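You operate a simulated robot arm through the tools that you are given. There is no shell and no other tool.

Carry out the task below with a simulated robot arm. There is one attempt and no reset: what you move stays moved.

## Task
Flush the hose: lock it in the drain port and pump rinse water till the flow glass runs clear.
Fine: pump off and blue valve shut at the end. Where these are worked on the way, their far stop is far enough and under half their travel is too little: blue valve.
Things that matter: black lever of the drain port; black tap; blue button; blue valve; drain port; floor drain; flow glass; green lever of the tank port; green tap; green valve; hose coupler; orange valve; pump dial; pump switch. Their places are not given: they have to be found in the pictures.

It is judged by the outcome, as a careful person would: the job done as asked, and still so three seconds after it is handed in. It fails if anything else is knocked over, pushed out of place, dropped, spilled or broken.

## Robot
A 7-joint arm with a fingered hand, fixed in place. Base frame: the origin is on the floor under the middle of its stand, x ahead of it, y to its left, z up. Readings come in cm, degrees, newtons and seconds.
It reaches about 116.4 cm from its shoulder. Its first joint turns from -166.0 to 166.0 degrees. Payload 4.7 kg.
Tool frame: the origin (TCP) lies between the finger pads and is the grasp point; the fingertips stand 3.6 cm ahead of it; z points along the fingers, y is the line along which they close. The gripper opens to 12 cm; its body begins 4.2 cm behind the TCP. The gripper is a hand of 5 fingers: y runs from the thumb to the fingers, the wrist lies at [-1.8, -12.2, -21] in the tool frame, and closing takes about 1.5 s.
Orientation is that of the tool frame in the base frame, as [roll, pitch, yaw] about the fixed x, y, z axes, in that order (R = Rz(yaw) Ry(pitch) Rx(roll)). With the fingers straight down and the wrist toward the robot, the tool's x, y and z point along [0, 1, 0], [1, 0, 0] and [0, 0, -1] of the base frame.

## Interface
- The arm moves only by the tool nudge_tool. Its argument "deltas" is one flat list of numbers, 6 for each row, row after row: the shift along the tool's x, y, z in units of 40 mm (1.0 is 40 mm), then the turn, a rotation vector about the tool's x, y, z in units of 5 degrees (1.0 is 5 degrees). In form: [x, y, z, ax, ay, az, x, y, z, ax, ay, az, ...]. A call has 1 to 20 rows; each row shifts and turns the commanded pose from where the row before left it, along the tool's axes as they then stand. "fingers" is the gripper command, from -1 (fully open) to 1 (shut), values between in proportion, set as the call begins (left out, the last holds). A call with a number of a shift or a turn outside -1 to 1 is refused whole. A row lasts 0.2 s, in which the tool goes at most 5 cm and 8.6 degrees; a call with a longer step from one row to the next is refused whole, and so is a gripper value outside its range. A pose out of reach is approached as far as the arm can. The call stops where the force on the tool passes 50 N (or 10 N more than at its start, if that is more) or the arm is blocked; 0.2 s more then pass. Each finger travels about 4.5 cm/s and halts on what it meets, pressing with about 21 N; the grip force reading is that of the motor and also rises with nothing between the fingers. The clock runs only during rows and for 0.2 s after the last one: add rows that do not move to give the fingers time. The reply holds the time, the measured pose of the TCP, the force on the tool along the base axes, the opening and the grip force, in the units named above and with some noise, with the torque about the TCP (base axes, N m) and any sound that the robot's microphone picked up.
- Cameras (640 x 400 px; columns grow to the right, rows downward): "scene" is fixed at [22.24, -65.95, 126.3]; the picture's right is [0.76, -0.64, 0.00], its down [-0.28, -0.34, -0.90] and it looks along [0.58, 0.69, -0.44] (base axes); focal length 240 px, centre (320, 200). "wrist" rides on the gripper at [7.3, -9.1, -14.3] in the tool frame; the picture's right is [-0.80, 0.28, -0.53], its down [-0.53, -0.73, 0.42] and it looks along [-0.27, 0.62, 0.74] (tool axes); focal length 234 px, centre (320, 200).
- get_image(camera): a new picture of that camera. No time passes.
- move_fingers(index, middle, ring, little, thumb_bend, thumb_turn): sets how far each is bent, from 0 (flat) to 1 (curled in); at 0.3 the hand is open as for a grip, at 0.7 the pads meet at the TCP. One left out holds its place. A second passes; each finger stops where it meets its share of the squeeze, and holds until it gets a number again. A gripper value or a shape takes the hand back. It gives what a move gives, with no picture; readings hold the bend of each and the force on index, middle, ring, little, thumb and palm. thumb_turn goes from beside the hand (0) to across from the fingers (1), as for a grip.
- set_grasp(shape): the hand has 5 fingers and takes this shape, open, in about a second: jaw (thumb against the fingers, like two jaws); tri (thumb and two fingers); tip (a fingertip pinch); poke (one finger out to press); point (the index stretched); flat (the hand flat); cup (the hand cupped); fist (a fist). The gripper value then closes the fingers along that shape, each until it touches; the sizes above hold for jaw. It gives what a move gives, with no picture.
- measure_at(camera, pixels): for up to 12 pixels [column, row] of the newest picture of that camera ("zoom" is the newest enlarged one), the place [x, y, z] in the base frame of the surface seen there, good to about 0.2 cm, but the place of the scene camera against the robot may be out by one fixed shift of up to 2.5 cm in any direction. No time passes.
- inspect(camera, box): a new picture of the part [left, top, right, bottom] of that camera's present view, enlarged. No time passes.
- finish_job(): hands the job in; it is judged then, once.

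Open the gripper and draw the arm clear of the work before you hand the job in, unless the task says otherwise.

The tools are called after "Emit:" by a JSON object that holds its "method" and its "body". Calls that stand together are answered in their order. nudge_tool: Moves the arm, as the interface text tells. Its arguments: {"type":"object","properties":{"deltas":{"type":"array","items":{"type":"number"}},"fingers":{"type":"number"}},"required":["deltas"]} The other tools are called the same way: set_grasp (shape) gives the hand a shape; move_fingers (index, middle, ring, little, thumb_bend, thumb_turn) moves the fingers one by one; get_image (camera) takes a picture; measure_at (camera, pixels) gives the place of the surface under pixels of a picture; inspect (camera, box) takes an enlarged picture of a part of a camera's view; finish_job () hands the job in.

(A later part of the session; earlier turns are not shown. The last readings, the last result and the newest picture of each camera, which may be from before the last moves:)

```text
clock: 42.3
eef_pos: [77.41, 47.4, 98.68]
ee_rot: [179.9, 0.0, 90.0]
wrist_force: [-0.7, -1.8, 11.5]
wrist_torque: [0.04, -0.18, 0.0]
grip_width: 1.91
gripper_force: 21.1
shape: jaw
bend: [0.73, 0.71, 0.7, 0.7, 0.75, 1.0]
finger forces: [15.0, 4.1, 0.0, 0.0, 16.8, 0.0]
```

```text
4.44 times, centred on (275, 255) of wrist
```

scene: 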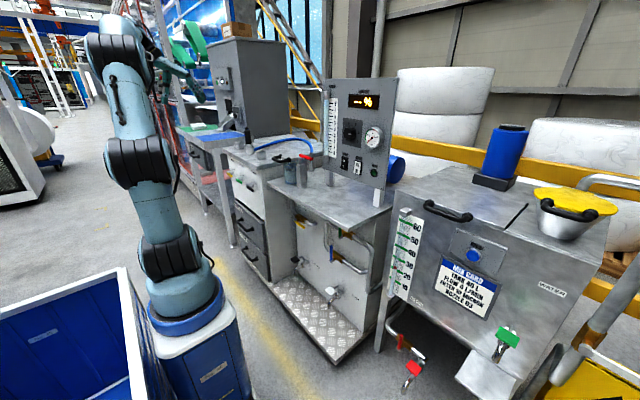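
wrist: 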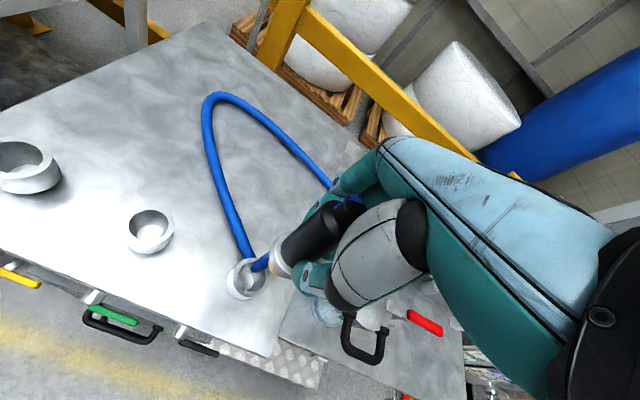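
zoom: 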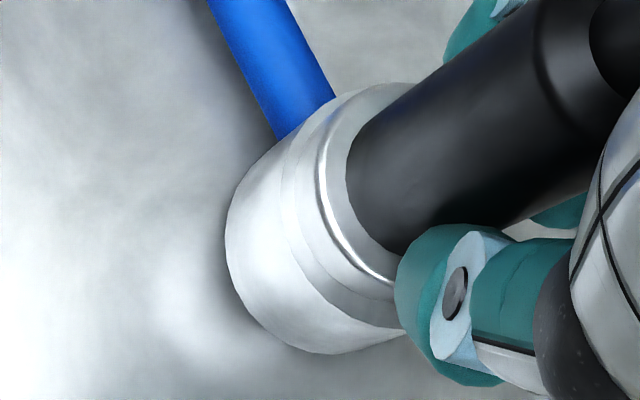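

Seated with 11.5 N contact and collar flush. Release the grip, wait, then rise clear.

Emit:
{"method": "nudge_tool", "body": {"deltas": [0, 0, -0.04, 0, 0, 0, 0, 0, 0, 0, 0, 0, 0, 0, 0, 0, 0, 0, 0, 0, 0, 0, 0, 0, 0, 0, 0, 0, 0, 0, 0, 0, 0, 0, 0, 0, 0, 0, 0, 0, 0, 0, 0, 0, 0, 0, 0, 0], "fingers": -1}}

Emit:
{"method": "inspect", "body": {"camera": "wrist", "box": [225, 190, 365, 320]}}

Emit:
{"method": "inspect", "body": {"camera": "scene", "box": [235, 110, 295, 170]}}

```text
clock: 44.1
eef_pos: [77.47, 47.36, 98.63]
ee_rot: [180.0, 0.0, 90.0]
wrist_force: [-1.1, 0.5, 0.7]
wrist_torque: [0.0, -0.02, 0.01]
grip_width: 11.97
gripper_force: 0.1
shape: jaw
bend: [0.3, 0.3, 0.3, 0.3, 0.3, 0.98]
finger forces: [0.1, 0.1, 0.0, 0.1, 0.0, 0.1]
```

```text
3.08 times, centred on (295, 255) of wrist
```

zoom: 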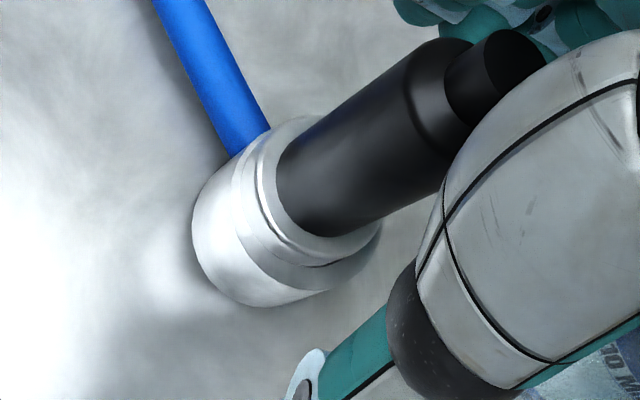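

```text
6.67 times, centred on (265, 140) of scene
```

zoom: 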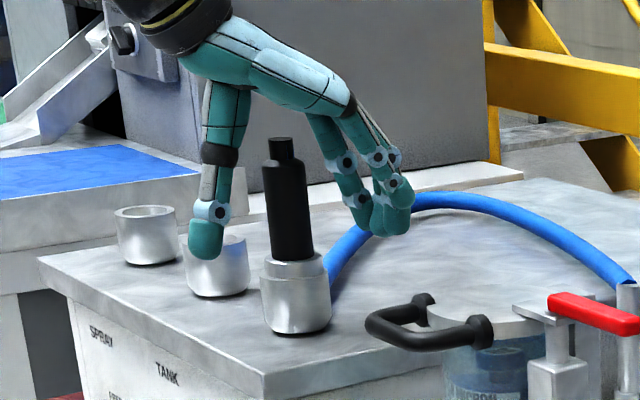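

Coupler stands free in the drain port. Rise 18 cm straight up and check its seating.

Emit:
{"method": "nudge_tool", "body": {"deltas": [0, 0, -0.5, 0, 0, 0, 0, 0, -0.75, 0, 0, 0, 0, 0, -0.75, 0, 0, 0, 0, 0, -0.75, 0, 0, 0, 0, 0, -0.75, 0, 0, 0, 0, 0, -0.75, 0, 0, 0, 0, 0, -0.75, 0, 0, 0]}}

Emit:
{"method": "get_image", "body": {"camera": "wrist"}}

Emit:
{"method": "inspect", "body": {"camera": "wrist", "box": [210, 220, 320, 310]}}

Emit:
{"method": "inspect", "body": {"camera": "scene", "box": [235, 110, 295, 170]}}

```text
clock: 45.7
eef_pos: [77.4, 47.45, 118.65]
ee_rot: [-179.8, 0.0, 90.0]
wrist_force: [1.1, 1.0, 1.2]
wrist_torque: [-0.01, 0.02, -0.01]
grip_width: 11.96
gripper_force: 0.1
shape: jaw
bend: [0.3, 0.3, 0.3, 0.3, 0.3, 0.98]
finger forces: [0.0, 0.0, 0.0, 0.0, 0.1, 0.0]
```

```text
taken
```

wrist: 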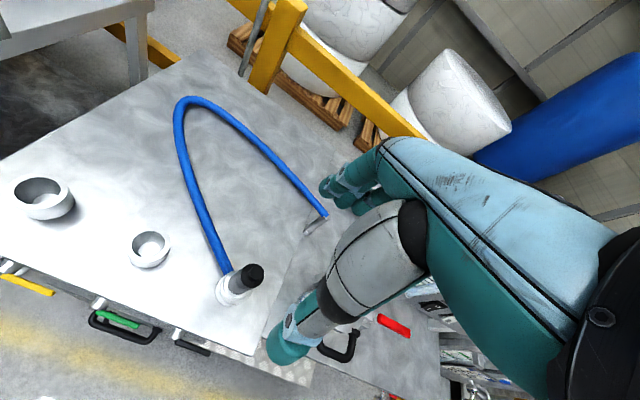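

```text
4.44 times, centred on (265, 265) of wrist
```

zoom: 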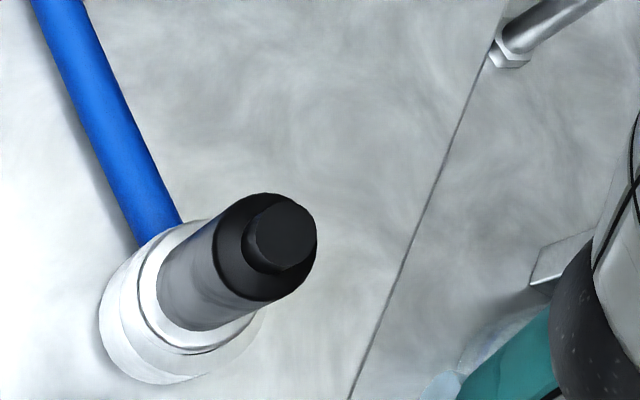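

```text
6.67 times, centred on (265, 140) of scene
```

zoom: 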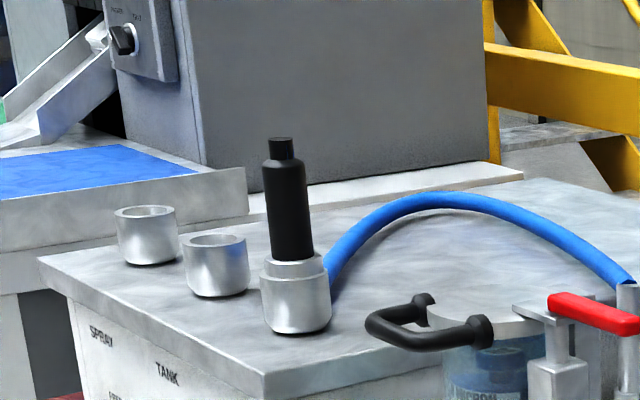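

Check cap and shoulder heights against the original seating (102.9 / 101.2).

Emit:
{"method": "inspect", "body": {"camera": "wrist", "box": [210, 220, 320, 310]}}

Emit:
{"method": "measure_at", "body": {"camera": "zoom", "pixels": [[285, 232], [260, 225], [310, 230], [288, 205], [285, 258], [225, 240], [260, 285], [250, 200], [170, 290], [190, 340], [240, 320], [120, 330]]}}

```text
4.44 times, centred on (265, 265) of wrist
```

zoom: 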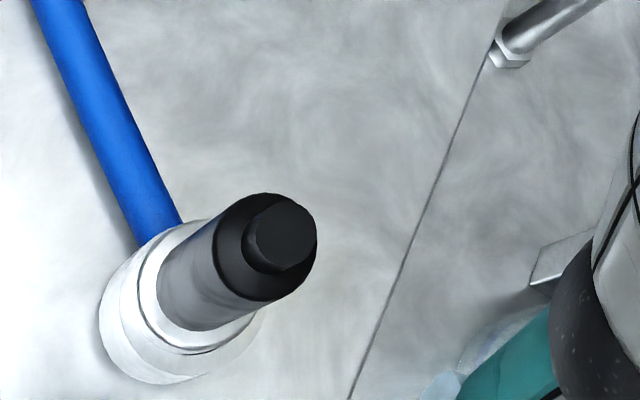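

```text
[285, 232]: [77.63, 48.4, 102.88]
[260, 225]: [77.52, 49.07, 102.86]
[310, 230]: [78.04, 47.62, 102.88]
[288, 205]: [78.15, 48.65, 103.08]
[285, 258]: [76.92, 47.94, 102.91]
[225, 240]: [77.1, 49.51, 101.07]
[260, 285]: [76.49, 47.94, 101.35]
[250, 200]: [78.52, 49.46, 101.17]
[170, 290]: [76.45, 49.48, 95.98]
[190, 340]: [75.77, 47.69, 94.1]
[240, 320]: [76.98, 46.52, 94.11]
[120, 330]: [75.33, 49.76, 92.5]
```

Cap at z=102.88 shows full seating. Now back off, take the point shape and roll to level the finger for the black drain lever.

Emit:
{"method": "nudge_tool", "body": {"deltas": [0, -0.95, 0, 0, 0, 0, 0, -0.95, 0, 0, 0, 0, 0, -0.95, 0, 0, 0, 0, 0, -0.95, 0, 0, 0, 0, 0, -0.95, 0, 0, 0, 0, 0, -0.95, 0, 0, 0, 0, 0, -0.95, 0, 0, 0, 0, 0, -0.95, 0, 0, 0, 0, 0, 0, 0, -1, 0, 0, 0, 0, 0, -1, 0, 0, 0, 0, 0, -1, 0, 0, 0, 0, 0, -1, 0, 0, 0, 0, 0, -1, 0, 0, 0, 0, 0, -1, 0, 0, 0, 0, 0, -1, 0, 0, 0, 0, 0, -1, 0, 0, 0, 0, 0, -1, 0, 0]}}

Emit:
{"method": "set_grasp", "body": {"shape": "point"}}

Emit:
{"method": "move_fingers", "body": {"index": 0}}

Emit:
{"method": "get_image", "body": {"camera": "wrist"}}

Emit:
{"method": "get_image", "body": {"camera": "scene"}}

```text
clock: 49.3
eef_pos: [46.96, 47.25, 118.69]
ee_rot: [134.9, 0.0, 90.0]
wrist_force: [0.1, -0.3, -0.3]
wrist_torque: [0.01, 0.02, 0.01]
grip_width: 11.99
gripper_force: 0.1
shape: jaw
bend: [0.3, 0.3, 0.3, 0.3, 0.3, 0.98]
finger forces: [0.0, 0.0, 0.0, 0.0, 0.0, 0.0]
```

```text
clock: 50.2
eef_pos: [47.1, 47.3, 118.58]
ee_rot: [135.0, 0.0, 90.0]
wrist_force: [0.7, -0.4, -0.4]
wrist_torque: [0.02, 0.0, -0.03]
grip_width: 11.45
gripper_force: 0.0
shape: point
bend: [0.19, 1.0, 1.0, 1.0, 0.98, 0.88]
finger forces: [0.0, 0.0, 0.0, 0.1, 0.0, 0.0]
```

```text
clock: 51.2
eef_pos: [47.03, 47.25, 118.56]
ee_rot: [134.9, 0.1, 89.8]
wrist_force: [0.0, 0.2, 0.8]
wrist_torque: [-0.01, 0.01, 0.02]
grip_width: 6.35
gripper_force: 0.0
shape: fingers
bend: [0.0, 1.0, 1.0, 1.0, 0.98, 0.88]
finger forces: [0.0, 0.0, 0.0, 0.1, 0.0, 0.0]
```

```text
taken
```

wrist: 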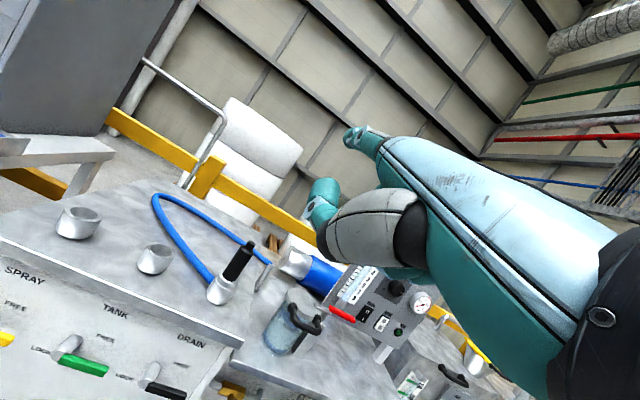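

```text
taken
```

scene: 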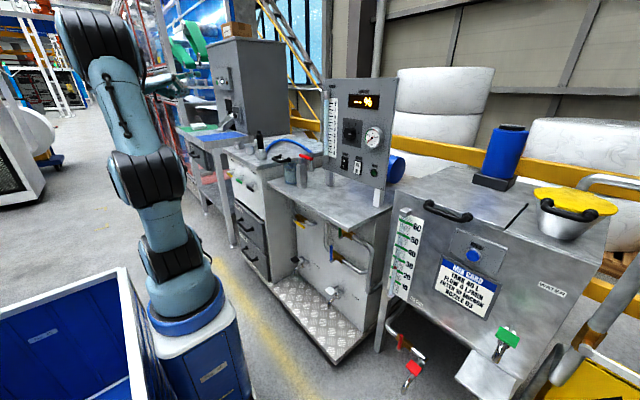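

Descend diagonally to a standoff in front of and above the black lever (tip near (64, 45.3, 78.5)).

Emit:
{"method": "nudge_tool", "body": {"deltas": [-0.068, -0.539, 0.791, 0, 0, 0, -0.068, -0.539, 0.791, 0, 0, 0, -0.068, -0.539, 0.791, 0, 0, 0, -0.068, -0.539, 0.791, 0, 0, 0, -0.068, -0.539, 0.791, 0, 0, 0, -0.068, -0.539, 0.791, 0, 0, 0, -0.068, -0.539, 0.791, 0, 0, 0, -0.068, -0.539, 0.791, 0, 0, 0, -0.068, -0.539, 0.791, 0, 0, 0, -0.068, -0.539, 0.791, 0, 0, 0, -0.068, -0.539, 0.791, 0, 0, 0, -0.068, -0.539, 0.791, 0, 0, 0, -0.068, -0.539, 0.791, 0, 0, 0]}}

Emit:
{"method": "get_image", "body": {"camera": "wrist"}}

Emit:
{"method": "inspect", "body": {"camera": "scene", "box": [190, 140, 290, 220]}}

```text
clock: 54.0
eef_pos: [56.39, 43.8, 69.91]
ee_rot: [135.0, -0.1, 90.0]
wrist_force: [0.3, -0.1, 0.5]
wrist_torque: [0.0, 0.01, 0.0]
grip_width: 6.36
gripper_force: 0.1
shape: fingers
bend: [0.0, 1.0, 1.0, 1.0, 0.98, 0.88]
finger forces: [0.1, 0.0, 0.0, 0.0, 0.0, 0.1]
```

```text
taken
```

wrist: 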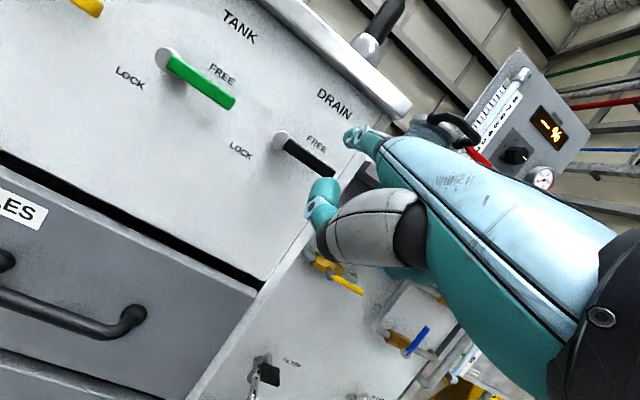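

```text
5.00 times, centred on (240, 180) of scene
```

zoom: 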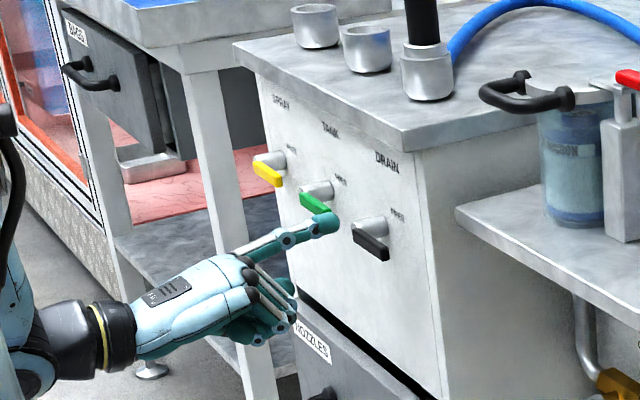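

Tip is about (64.1, 45.35, 78.7), above the black lever (z≈75). Advance 6.1 cm.

Emit:
{"method": "nudge_tool", "body": {"deltas": [0, 0.27, 0.27, 0, 0, 0, 0, 0.27, 0.27, 0, 0, 0, 0, 0.27, 0.27, 0, 0, 0, 0, 0.27, 0.27, 0, 0, 0]}}

Emit:
{"method": "get_image", "body": {"camera": "wrist"}}

Emit:
{"method": "inspect", "body": {"camera": "scene", "box": [210, 150, 290, 214]}}

```text
clock: 55.0
eef_pos: [62.34, 43.89, 69.81]
ee_rot: [135.0, 0.0, 90.0]
wrist_force: [-0.4, 0.9, -1.0]
wrist_torque: [0.01, -0.02, 0.02]
grip_width: 6.37
gripper_force: 0.0
shape: fingers
bend: [0.0, 1.0, 1.0, 1.0, 0.98, 0.88]
finger forces: [0.0, 0.0, 0.1, 0.1, 0.0, 0.0]
```

```text
taken
```

wrist: 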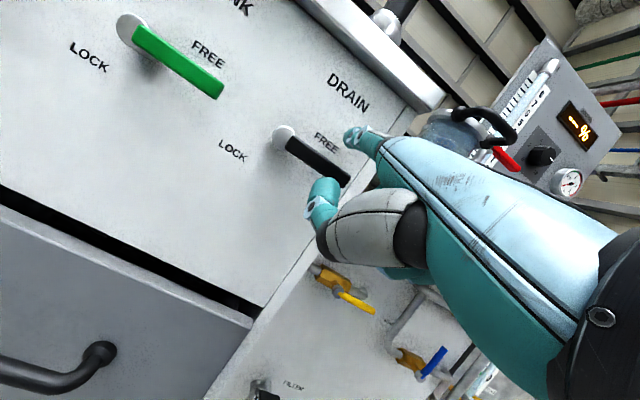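

```text
6.25 times, centred on (250, 182) of scene
```

zoom: 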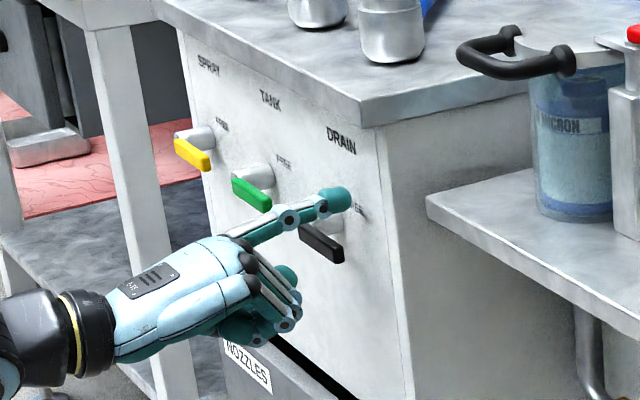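

The finger sits above the black lever. Push along the arc downward toward LOCK, first to about 60°.

Emit:
{"method": "nudge_tool", "body": {"deltas": [-0.006, -0.172, 0.172, 0, 0, 0, -0.006, -0.172, 0.172, 0, 0, 0, -0.029, -0.135, 0.135, 0, 0, 0, -0.029, -0.135, 0.135, 0, 0, 0, 0.021, -0.136, 0.136, 0, 0, 0, 0.021, -0.136, 0.136, 0, 0, 0, 0.07, -0.127, 0.127, 0, 0, 0, 0.07, -0.127, 0.127, 0, 0, 0, 0.115, -0.1105, 0.1105, 0, 0, 0, 0.115, -0.1105, 0.1105, 0, 0, 0]}}

Emit:
{"method": "inspect", "body": {"camera": "scene", "box": [210, 150, 290, 214]}}

Emit:
{"method": "get_image", "body": {"camera": "wrist"}}

```text
clock: 57.2
eef_pos: [62.33, 45.27, 62.11]
ee_rot: [135.0, 0.0, 89.9]
wrist_force: [0.1, -0.6, 0.9]
wrist_torque: [0.08, -0.08, -0.04]
grip_width: 6.44
gripper_force: 0.6
shape: fingers
bend: [0.0, 1.0, 1.0, 1.0, 0.98, 0.88]
finger forces: [1.1, 0.1, 0.0, 0.0, 0.0, 0.0]
```

```text
6.25 times, centred on (250, 182) of scene
```

zoom: 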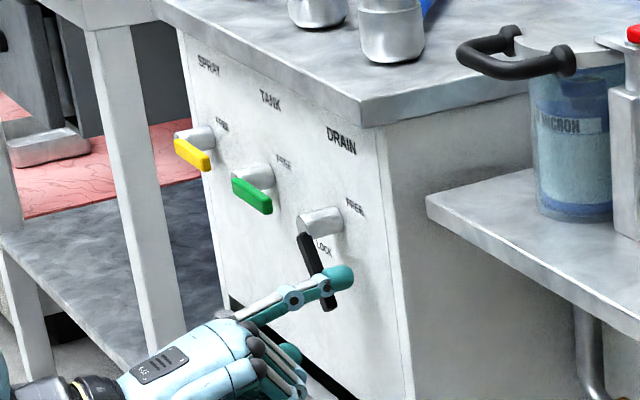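

```text
taken
```

wrist: 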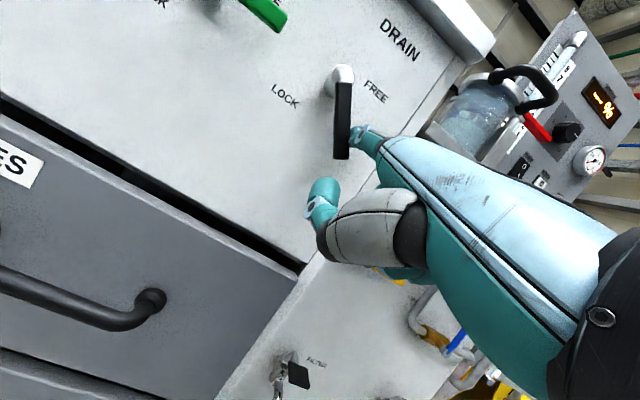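

The lever follows, about 60° turned. Continue to the down stop and a bit beyond to feel it.

Emit:
{"method": "nudge_tool", "body": {"deltas": [0.151, -0.086, 0.086, 0, 0, 0, 0.151, -0.086, 0.086, 0, 0, 0, 0.1775, -0.055, 0.055, 0, 0, 0, 0.1775, -0.055, 0.055, 0, 0, 0, 0.125, -0.01, 0.01, 0, 0, 0, 0.08, 0, 0, 0, 0, 0]}}

Emit:
{"method": "inspect", "body": {"camera": "scene", "box": [210, 150, 290, 214]}}

Emit:
{"method": "get_image", "body": {"camera": "wrist"}}

```text
clock: 58.6
eef_pos: [62.22, 48.64, 60.46]
ee_rot: [135.0, 0.0, 90.0]
wrist_force: [0.0, -6.3, 0.3]
wrist_torque: [0.61, -0.12, -0.36]
grip_width: 6.48
gripper_force: 3.2
shape: fingers
bend: [0.0, 1.0, 1.0, 1.0, 0.98, 0.88]
finger forces: [6.6, 0.0, 0.1, 0.1, 0.0, 0.0]
```

```text
6.25 times, centred on (250, 182) of scene
```

zoom: 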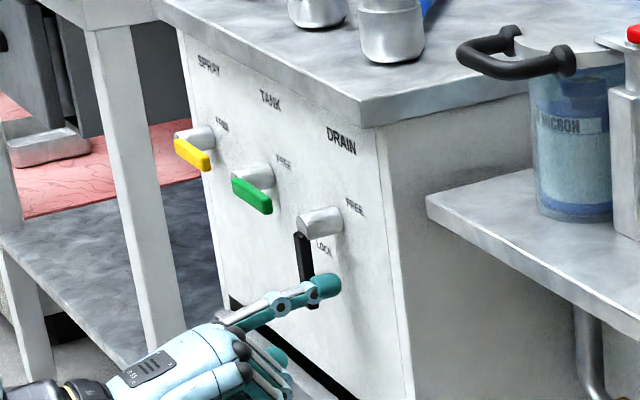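

```text
taken
```

wrist: 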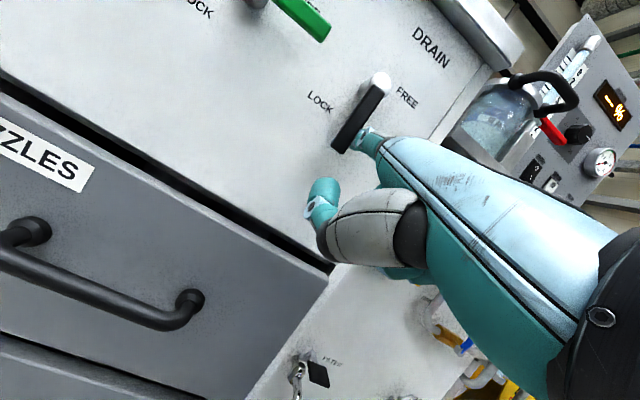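

Force is rising to 6 N with the lever vertical. Push a touch more to make sure it's on the stop.

Emit:
{"method": "nudge_tool", "body": {"deltas": [0.06, 0, 0, 0, 0, 0, 0.06, 0, 0, 0, 0, 0, 0, 0, 0, 0, 0, 0]}}

Emit:
{"method": "get_image", "body": {"camera": "wrist"}}

Emit:
{"method": "measure_at", "body": {"camera": "wrist", "pixels": [[378, 80], [372, 95], [360, 115], [350, 130], [340, 145]]}}

```text
clock: 59.4
eef_pos: [62.17, 49.11, 60.58]
ee_rot: [135.1, 0.0, 89.9]
wrist_force: [-0.1, -9.2, 0.3]
wrist_torque: [0.87, 0.01, -0.63]
grip_width: 6.49
gripper_force: 5.1
shape: fingers
bend: [0.0, 1.0, 1.0, 1.0, 0.98, 0.88]
finger forces: [10.2, 0.1, 0.0, 0.1, 0.0, 0.1]
```

```text
taken
```

wrist: 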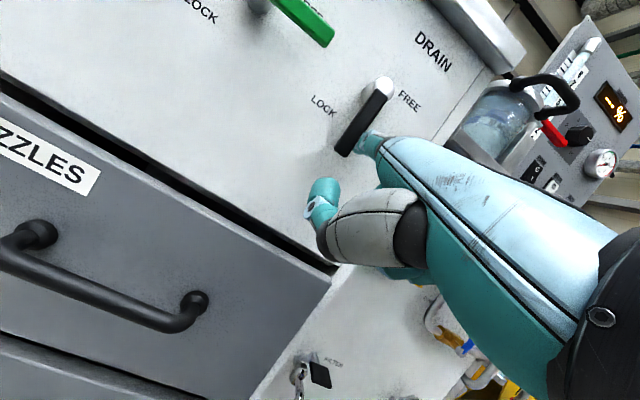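

```text
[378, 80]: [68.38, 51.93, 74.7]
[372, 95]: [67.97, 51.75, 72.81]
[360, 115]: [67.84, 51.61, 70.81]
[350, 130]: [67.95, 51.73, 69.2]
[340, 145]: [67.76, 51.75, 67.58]
```

The black lever is vertical on its stop (LOCK). Now retreat and move right to view the blue/green/orange valves.

Emit:
{"method": "nudge_tool", "body": {"deltas": [-0.25, 0, 0, 0, 0, 0, 0, -0.47, -0.47, 0, 0, 0, 0, -0.47, -0.47, 0, 0, 0, 0, -0.47, -0.47, 0, 0, 0, -0.9, 0, 0, 0, 0, 0, -0.9, 0, 0, 0, 0, 0, -0.9, 0, 0, 0, 0, 0, -0.9, 0, 0, 0, 0, 0, -0.9, 0, 0, 0, 0, 0, -0.9, 0, 0, 0, 0, 0, -0.9, 0, 0, 0, 0, 0, -0.9, 0, 0, 0, 0, 0, -0.9, 0, 0, 0, 0, 0]}}

Emit:
{"method": "get_image", "body": {"camera": "wrist"}}

Emit:
{"method": "get_image", "body": {"camera": "scene"}}

```text
clock: 62.2
eef_pos: [54.64, 17.36, 64.78]
ee_rot: [135.1, 0.1, 89.9]
wrist_force: [0.0, 0.2, -0.1]
wrist_torque: [0.01, -0.01, 0.02]
grip_width: 6.32
gripper_force: 0.1
shape: fingers
bend: [0.0, 1.0, 1.0, 1.0, 0.98, 0.88]
finger forces: [0.0, 0.0, 0.0, 0.0, 0.0, 0.0]
out of reach, approached as far as the arm can: row 10, 11, 12, 13
```

```text
taken
```

wrist: 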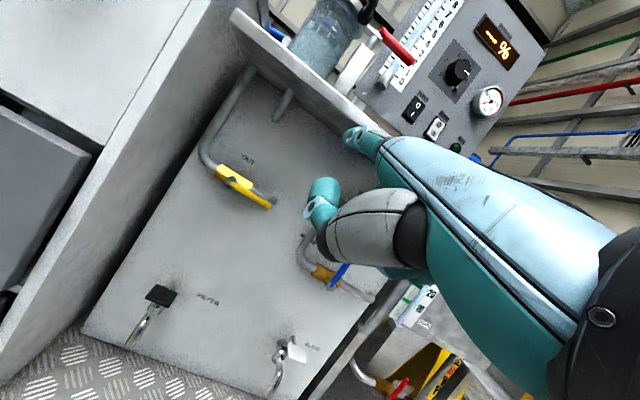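

```text
taken
```

scene: 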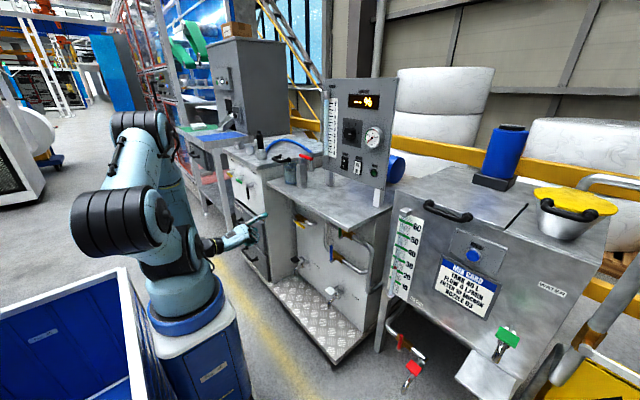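

The arm is at its inner limit there. I'll inspect the valves from here: orange at (243,187), blue at (335,272).

Emit:
{"method": "inspect", "body": {"camera": "wrist", "box": [190, 140, 290, 220]}}

Emit:
{"method": "inspect", "body": {"camera": "wrist", "box": [290, 220, 400, 310]}}

Emit:
{"method": "inspect", "body": {"camera": "wrist", "box": [350, 0, 550, 160]}}

Emit:
{"method": "measure_at", "body": {"camera": "wrist", "pixels": [[325, 275], [333, 282], [340, 275], [345, 267], [238, 180], [250, 192], [268, 205], [222, 172], [415, 108], [435, 130], [457, 72], [472, 110]]}}

```text
5.00 times, centred on (240, 180) of wrist
```

zoom: 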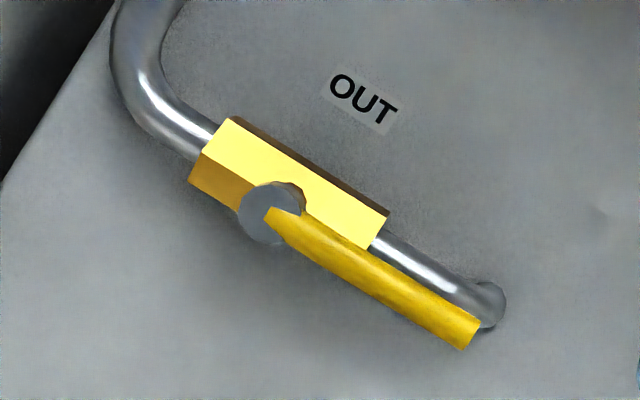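

```text
4.44 times, centred on (345, 265) of wrist
```

zoom: 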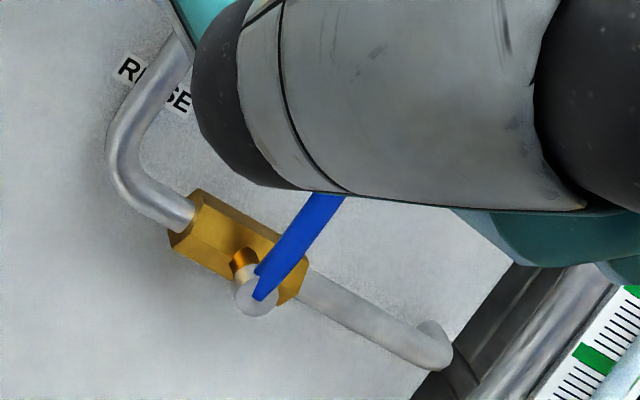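

```text
2.50 times, centred on (450, 80) of wrist
```

zoom: 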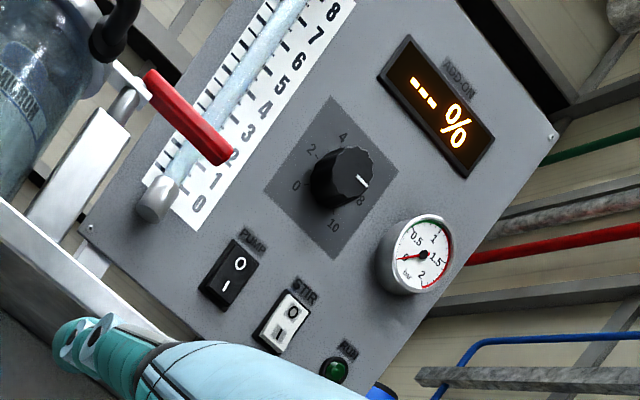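

```text
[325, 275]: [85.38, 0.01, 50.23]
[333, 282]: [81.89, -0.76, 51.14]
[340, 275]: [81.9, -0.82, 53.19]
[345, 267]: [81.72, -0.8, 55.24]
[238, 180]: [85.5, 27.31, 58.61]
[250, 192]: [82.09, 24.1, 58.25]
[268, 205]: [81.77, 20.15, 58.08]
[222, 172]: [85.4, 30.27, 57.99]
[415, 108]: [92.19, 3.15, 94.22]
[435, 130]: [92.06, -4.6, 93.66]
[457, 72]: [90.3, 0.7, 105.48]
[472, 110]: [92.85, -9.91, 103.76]
```

The orange OUT valve lever is along its pipe (open); blue RINSE lever is across (shut), pivot near (81.9,-0.8,50.3), lever up to z≈58. Dial reads about 8, pump rocker off. Move out and down to a standoff left of the blue lever.

Emit:
{"method": "nudge_tool", "body": {"deltas": [0, 0.59, 0.59, 0, 0, 0, 0, 0.59, 0.59, 0, 0, 0, 0, 0.59, 0.59, 0, 0, 0]}}

Emit:
{"method": "get_image", "body": {"camera": "wrist"}}

Emit:
{"method": "get_image", "body": {"camera": "scene"}}

```text
clock: 63.0
eef_pos: [64.67, 17.41, 64.62]
ee_rot: [135.1, 0.0, 90.1]
wrist_force: [-0.8, -0.3, 0.1]
wrist_torque: [0.04, 0.04, -0.03]
grip_width: 6.33
gripper_force: 0.1
shape: fingers
bend: [0.0, 1.0, 1.0, 1.0, 0.98, 0.88]
finger forces: [0.0, 0.0, 0.0, 0.1, 0.0, 0.0]
```

```text
taken
```

wrist: 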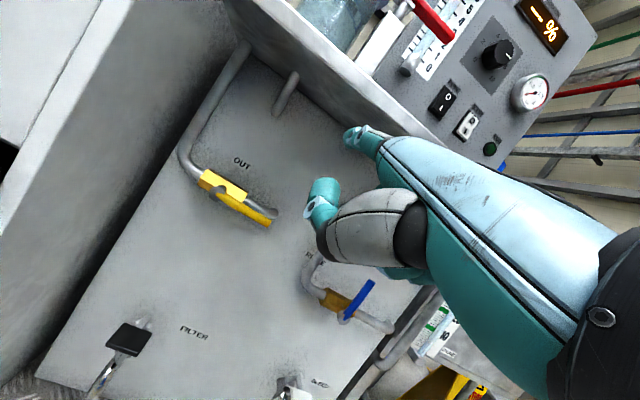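

```text
taken
```

scene: 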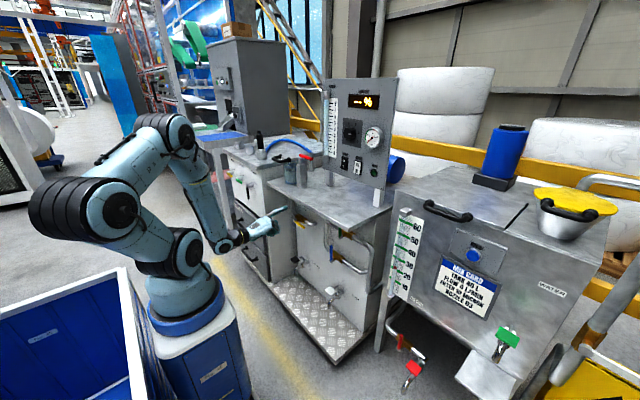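

Now in view: blue lever at (358,300). Measure the lever and the valve precisely.

Emit:
{"method": "inspect", "body": {"camera": "wrist", "box": [290, 240, 410, 340]}}

Emit:
{"method": "measure_at", "body": {"camera": "wrist", "pixels": [[346, 318], [352, 308], [359, 298], [366, 288], [370, 283], [335, 298], [375, 322], [345, 313], [315, 270], [325, 290]]}}

Emit:
{"method": "measure_at", "body": {"camera": "scene", "pixels": [[331, 247], [331, 256], [341, 232], [342, 239], [348, 236], [338, 232], [325, 232], [305, 215], [278, 205], [360, 225]]}}

Emit:
{"method": "inspect", "body": {"camera": "scene", "box": [300, 210, 380, 280]}}

```text
4.00 times, centred on (350, 290) of wrist
```

zoom: 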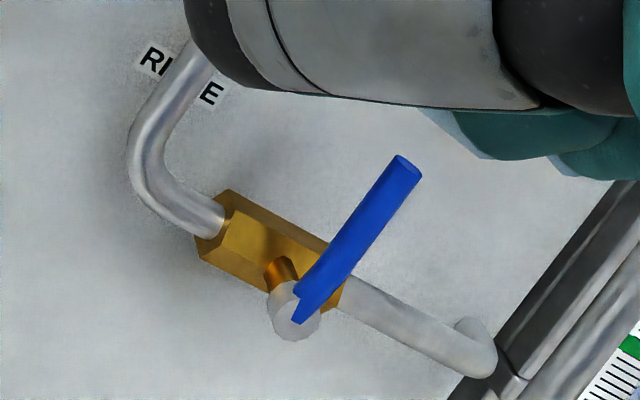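

```text
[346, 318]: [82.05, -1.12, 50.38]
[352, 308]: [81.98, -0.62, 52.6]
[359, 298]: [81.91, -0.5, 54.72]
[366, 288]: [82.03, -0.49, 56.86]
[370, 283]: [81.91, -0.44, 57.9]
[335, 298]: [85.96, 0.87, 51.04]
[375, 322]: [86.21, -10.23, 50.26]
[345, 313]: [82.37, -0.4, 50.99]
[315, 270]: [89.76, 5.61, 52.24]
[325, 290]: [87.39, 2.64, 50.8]
```

```text
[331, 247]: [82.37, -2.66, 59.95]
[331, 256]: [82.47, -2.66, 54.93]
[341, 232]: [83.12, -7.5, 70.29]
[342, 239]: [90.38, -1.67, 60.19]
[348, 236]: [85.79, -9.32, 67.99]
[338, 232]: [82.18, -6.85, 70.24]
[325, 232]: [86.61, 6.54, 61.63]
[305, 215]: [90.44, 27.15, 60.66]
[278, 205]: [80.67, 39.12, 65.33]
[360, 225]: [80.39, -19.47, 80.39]
```

```text
5.71 times, centred on (340, 245) of scene
```

zoom: 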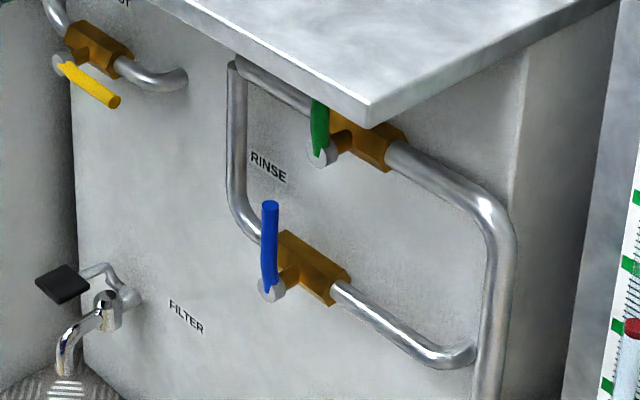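

Blue lever centre is y≈-1.0, pivot z≈50.3, top 58.3; green valve lever is up (shut). Move to the standoff with the tip at about (73, 1.8, 55.8).

Emit:
{"method": "nudge_tool", "body": {"deltas": [-0.5375, -0.375, 0.4025, 0, 0, 0, -0.5375, -0.375, 0.4025, 0, 0, 0, -0.5375, -0.375, 0.4025, 0, 0, 0, -0.5375, -0.375, 0.4025, 0, 0, 0, -0.5375, -0.375, 0.4025, 0, 0, 0, -0.5375, -0.375, 0.4025, 0, 0, 0, -0.5375, -0.375, 0.4025, 0, 0, 0, -0.5375, -0.375, 0.4025, 0, 0, 0]}}

Emit:
{"method": "get_image", "body": {"camera": "wrist"}}

Emit:
{"method": "get_image", "body": {"camera": "scene"}}

```text
clock: 64.8
eef_pos: [66.68, 9.57, 66.34]
ee_rot: [135.4, 1.0, 89.4]
wrist_force: [0.9, 0.3, -1.1]
wrist_torque: [0.04, -0.01, 0.0]
grip_width: 6.31
gripper_force: 0.1
shape: fingers
bend: [0.0, 1.0, 1.0, 1.0, 0.98, 0.88]
finger forces: [0.0, 0.0, 0.0, 0.0, 0.0, 0.0]
out of reach, approached as far as the arm can: row 1, 2, 3, 4, 5, 6, 7, 8
```

```text
taken
```

wrist: 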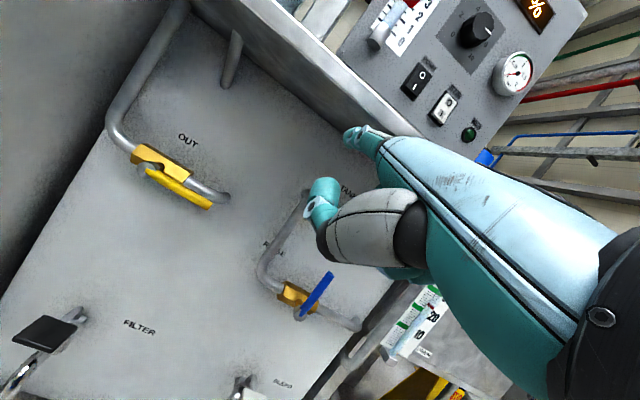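

```text
taken
```

scene: 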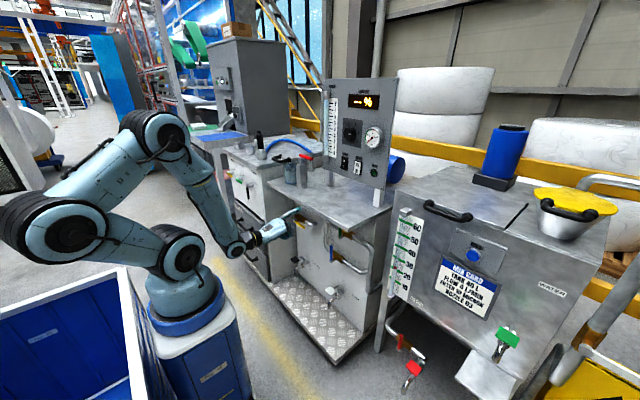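

The arm config limits further motion here. I'll measure the arm's joints in the scene view to understand its geometry.

Emit:
{"method": "measure_at", "body": {"camera": "scene", "pixels": [[187, 252], [60, 235], [165, 140], [235, 248], [185, 300], [195, 325], [110, 170], [110, 245], [205, 190], [270, 232], [190, 280]]}}

Emit:
{"method": "inspect", "body": {"camera": "scene", "box": [0, 80, 320, 400]}}

```text
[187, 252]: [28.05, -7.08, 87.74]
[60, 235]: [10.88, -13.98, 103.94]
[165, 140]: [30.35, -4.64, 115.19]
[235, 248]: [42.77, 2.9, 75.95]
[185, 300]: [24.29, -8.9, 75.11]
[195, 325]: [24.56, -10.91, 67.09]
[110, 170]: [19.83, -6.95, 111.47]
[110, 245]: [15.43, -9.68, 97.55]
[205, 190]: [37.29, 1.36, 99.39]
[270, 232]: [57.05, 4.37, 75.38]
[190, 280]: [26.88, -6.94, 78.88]
```

```text
1.25 times, centred on (160, 240) of scene
```

zoom: 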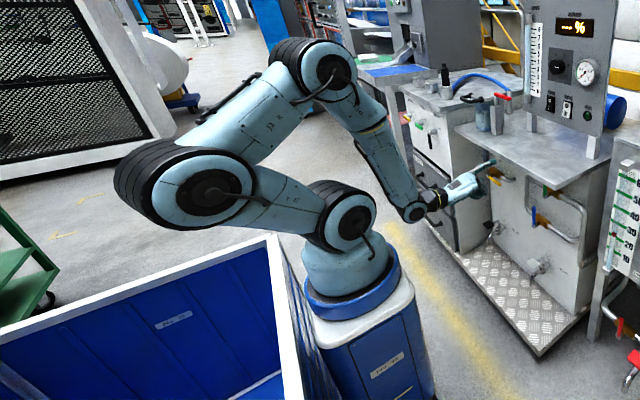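

Shoulder sits near (25,0,86), so pointing level this low near the base is cramped. I'll tilt the hand back to fingers-down (roll 180), where the straight index points 45° down-forward, keeping the tip clear of the bench edge.

Emit:
{"method": "nudge_tool", "body": {"deltas": [0, -0.12, -0.1, 1, 0, 0, 0, -0.12, -0.1, 1, 0, 0, 0, -0.12, -0.1, 1, 0, 0, 0, -0.12, -0.08, 1, 0, 0, 0, -0.12, -0.06, 1, 0, 0, 0, -0.12, -0.04, 1, 0, 0, 0, -0.12, 0, 1, 0, 0, 0, -0.12, 0, 1, 0, 0, 0, -0.12, 0, 1, 0, 0]}}

Emit:
{"method": "get_image", "body": {"camera": "wrist"}}

Emit:
{"method": "get_image", "body": {"camera": "scene"}}

```text
clock: 66.8
eef_pos: [61.73, 9.42, 65.99]
ee_rot: [-180.0, 0.0, 90.0]
wrist_force: [-0.6, -1.1, -0.8]
wrist_torque: [0.02, 0.0, 0.01]
grip_width: 6.32
gripper_force: 0.2
shape: fingers
bend: [0.0, 1.0, 1.0, 1.0, 0.98, 0.88]
finger forces: [0.0, 0.0, 0.0, 0.1, 0.0, 0.0]
```

```text
taken
```

wrist: 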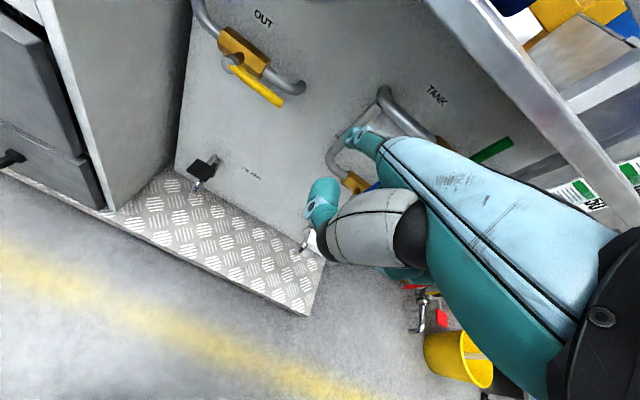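

```text
taken
```

scene: 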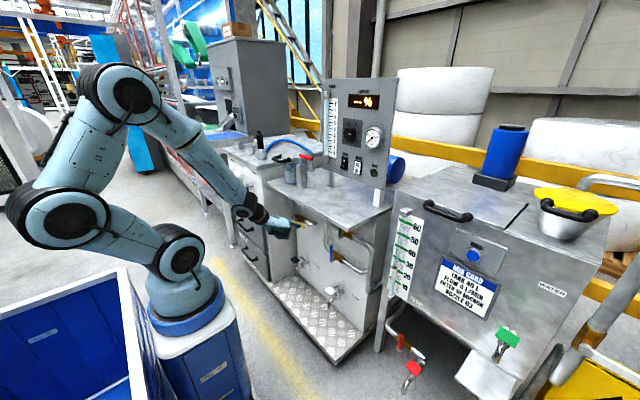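

The pose is reachable; the TANK valve lever (green) is visible across its pipe at (490,150). Move to a standoff up-front of the blue lever.

Emit:
{"method": "nudge_tool", "body": {"deltas": [-0.55, 0.1625, 0.425, 0, 0, 0, -0.55, 0.1625, 0.425, 0, 0, 0, -0.55, 0.1625, 0.425, 0, 0, 0, -0.55, 0.1625, 0.425, 0, 0, 0]}}

Emit:
{"method": "get_image", "body": {"camera": "wrist"}}

Emit:
{"method": "inspect", "body": {"camera": "scene", "box": [240, 180, 400, 300]}}

```text
clock: 67.8
eef_pos: [63.98, 2.0, 60.29]
ee_rot: [-180.0, 0.3, 89.5]
wrist_force: [0.0, 0.0, -0.8]
wrist_torque: [-0.01, 0.01, 0.0]
grip_width: 6.33
gripper_force: 0.0
shape: fingers
bend: [0.0, 1.0, 1.0, 1.0, 0.98, 0.88]
finger forces: [0.1, 0.1, 0.0, 0.0, 0.0, 0.0]
out of reach, approached as far as the arm can: row 4
```

```text
taken
```

wrist: 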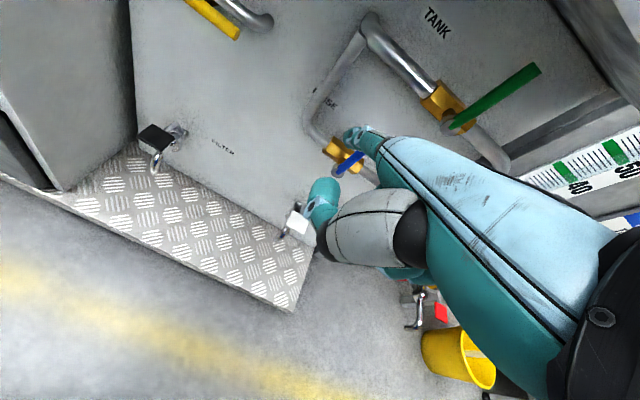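

```text
3.33 times, centred on (320, 240) of scene
```

zoom: 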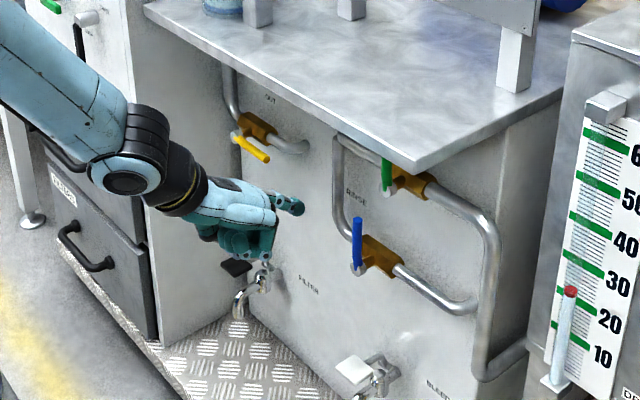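

Near the inner limit again but close; moving forward should free it. Advance 4 cm in x, then down and right to sit beside the blue lever's left side.

Emit:
{"method": "nudge_tool", "body": {"deltas": [0, 0.5, 0, 0, 0, 0, 0, 0.5, 0, 0, 0, 0, -0.1, 0.2, 0.35, 0, 0, 0, -0.1, 0.2, 0.35, 0, 0, 0, -0.1, 0.2, 0.35, 0, 0, 0, -0.1, 0.3, 0.35, 0, 0, 0]}}

Emit:
{"method": "get_image", "body": {"camera": "wrist"}}

Emit:
{"method": "inspect", "body": {"camera": "scene", "box": [270, 190, 370, 270]}}

```text
clock: 69.2
eef_pos: [72.08, 2.95, 55.81]
ee_rot: [-179.7, 0.5, 89.6]
wrist_force: [0.7, 0.1, 1.0]
wrist_torque: [-0.03, 0.01, 0.0]
grip_width: 6.31
gripper_force: 0.1
shape: fingers
bend: [0.0, 1.0, 1.0, 1.0, 0.98, 0.88]
finger forces: [0.0, 0.0, 0.0, 0.0, 0.0, 0.1]
out of reach, approached as far as the arm can: row 4, 5, 6
```

```text
taken
```

wrist: 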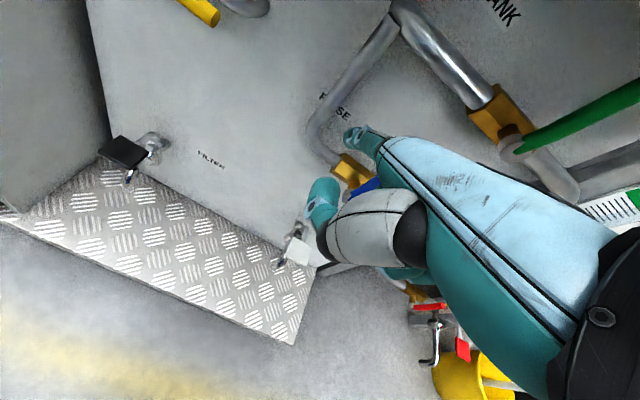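

```text
5.00 times, centred on (320, 230) of scene
```

zoom: 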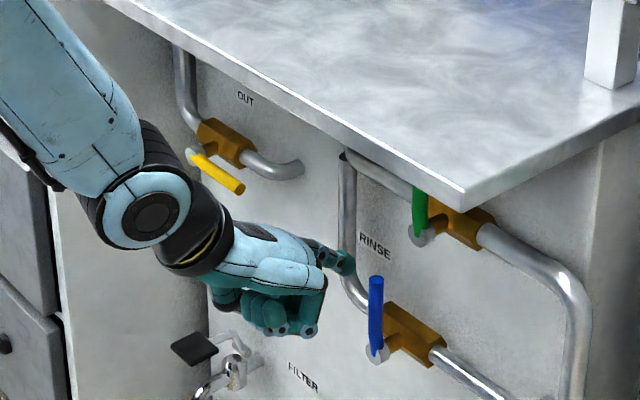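

The finger is left of the blue lever but the arm resists going further right (y stays 2.95). I'll yaw the hand so the finger points to the right while keeping the tip near (83.4, 1.9, 55.5).

Emit:
{"method": "nudge_tool", "body": {"deltas": [0.15, 0, 0.07, 0, 0, 1, 0.15, 0, 0.07, 0, 0, 1, 0.13, 0, 0.07, 0, 0, 1, 0.13, 0, 0.07, 0, 0, 1]}}

Emit:
{"method": "get_image", "body": {"camera": "wrist"}}

Emit:
{"method": "inspect", "body": {"camera": "scene", "box": [270, 190, 370, 270]}}

```text
clock: 70.2
eef_pos: [72.37, 5.12, 54.72]
ee_rot: [-179.9, 0.1, 69.9]
wrist_force: [0.2, 0.4, 0.0]
wrist_torque: [-0.02, 0.01, 0.0]
grip_width: 6.31
gripper_force: 0.1
shape: fingers
bend: [0.0, 1.0, 1.0, 1.0, 0.98, 0.88]
finger forces: [0.0, 0.0, 0.1, 0.0, 0.0, 0.0]
```

```text
taken
```

wrist: 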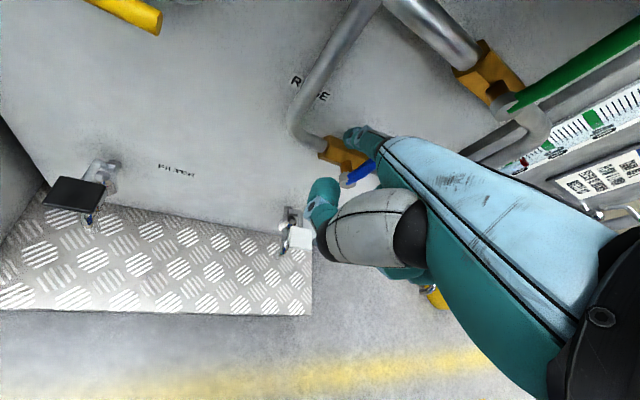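

```text
5.00 times, centred on (320, 230) of scene
```

zoom: 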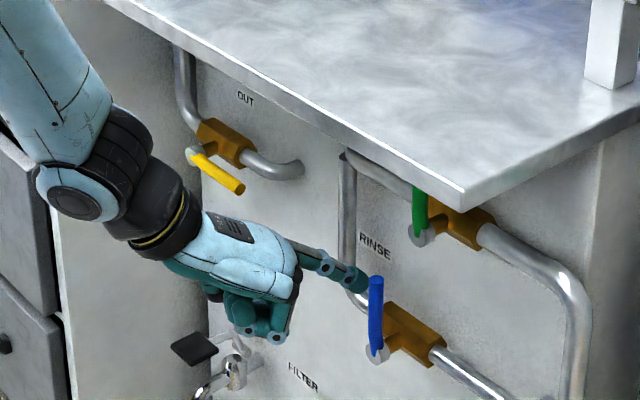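

Rotating helped with no limit. Tip is about (83.9, 2.6, 55.5), just left of the lever. Lower 1.6 cm, move to near contact, then begin pushing right.

Emit:
{"method": "nudge_tool", "body": {"deltas": [-0.14, 0.0175, 0.1, 0, 0, 0, -0.14, 0.0175, 0.1, 0, 0, 0, -0.14, 0.0175, 0.1, 0, 0, 0, -0.14, 0.0175, 0.1, 0, 0, 0, -0.133, 0.0485, -0.005, 0, 0, 0, -0.133, 0.0485, -0.005, 0, 0, 0]}}

Emit:
{"method": "get_image", "body": {"camera": "wrist"}}

Emit:
{"method": "inspect", "body": {"camera": "scene", "box": [290, 210, 370, 274]}}

```text
clock: 71.6
eef_pos: [71.71, 1.86, 53.15]
ee_rot: [179.9, 0.1, 70.0]
wrist_force: [0.1, 2.0, 1.9]
wrist_torque: [-0.06, -0.16, 0.25]
grip_width: 6.32
gripper_force: 1.2
shape: fingers
bend: [0.0, 1.0, 1.0, 1.0, 0.98, 0.88]
finger forces: [2.3, 0.0, 0.0, 0.0, 0.1, 0.1]
```

```text
taken
```

wrist: 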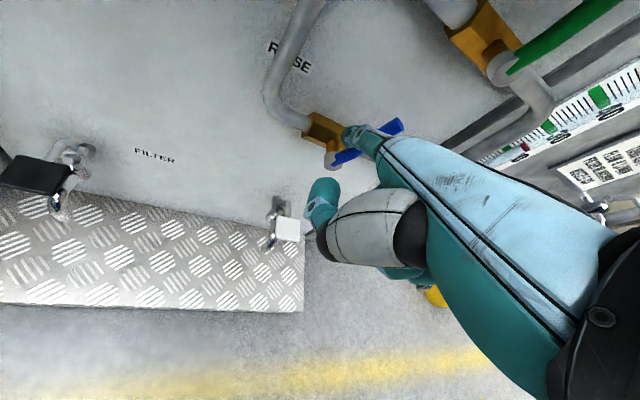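

```text
6.25 times, centred on (330, 242) of scene
```

zoom: 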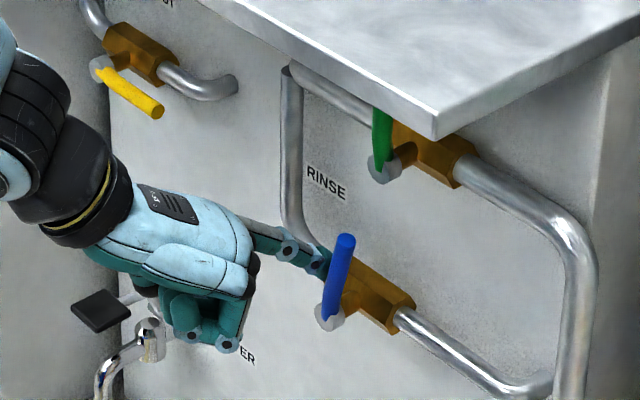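

The lever is turning right with only ~2 N. Continue pushing with a combined yaw of 20° and shift so the tip sweeps right.

Emit:
{"method": "nudge_tool", "body": {"deltas": [0.031, 0.038, 0.011, 0, 0, 0.5, 0.031, 0.038, 0.011, 0, 0, 0.5, 0.031, 0.038, 0.011, 0, 0, 0.5, 0.031, 0.038, 0.011, 0, 0, 0.5, 0.031, 0.038, 0.011, 0, 0, 0.5, 0.031, 0.038, 0.011, 0, 0, 0.5, 0.031, 0.038, 0.011, 0, 0, 0.5, 0.031, 0.038, 0.011, 0, 0, 0.5]}}

Emit:
{"method": "get_image", "body": {"camera": "wrist"}}

Emit:
{"method": "inspect", "body": {"camera": "scene", "box": [290, 210, 370, 274]}}

```text
clock: 73.4
eef_pos: [73.1, 2.21, 53.0]
ee_rot: [180.0, 0.0, 50.0]
wrist_force: [1.3, 1.1, 0.0]
wrist_torque: [-0.01, -0.05, 0.25]
grip_width: 6.36
gripper_force: 1.2
shape: fingers
bend: [0.0, 1.0, 1.0, 1.0, 0.98, 0.88]
finger forces: [1.8, 0.1, 0.0, 0.0, 0.0, 0.1]
```

```text
taken
```

wrist: 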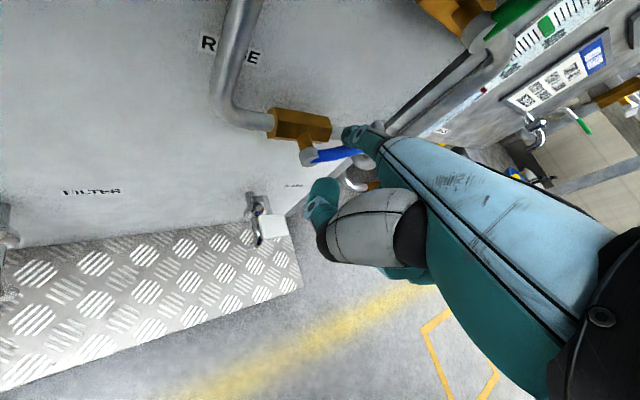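

```text
6.25 times, centred on (330, 242) of scene
```

zoom: 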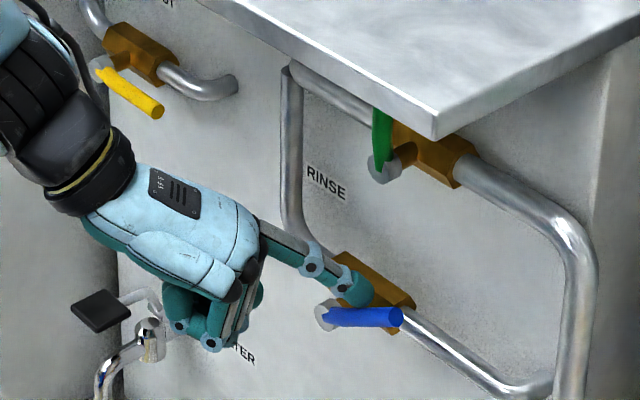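

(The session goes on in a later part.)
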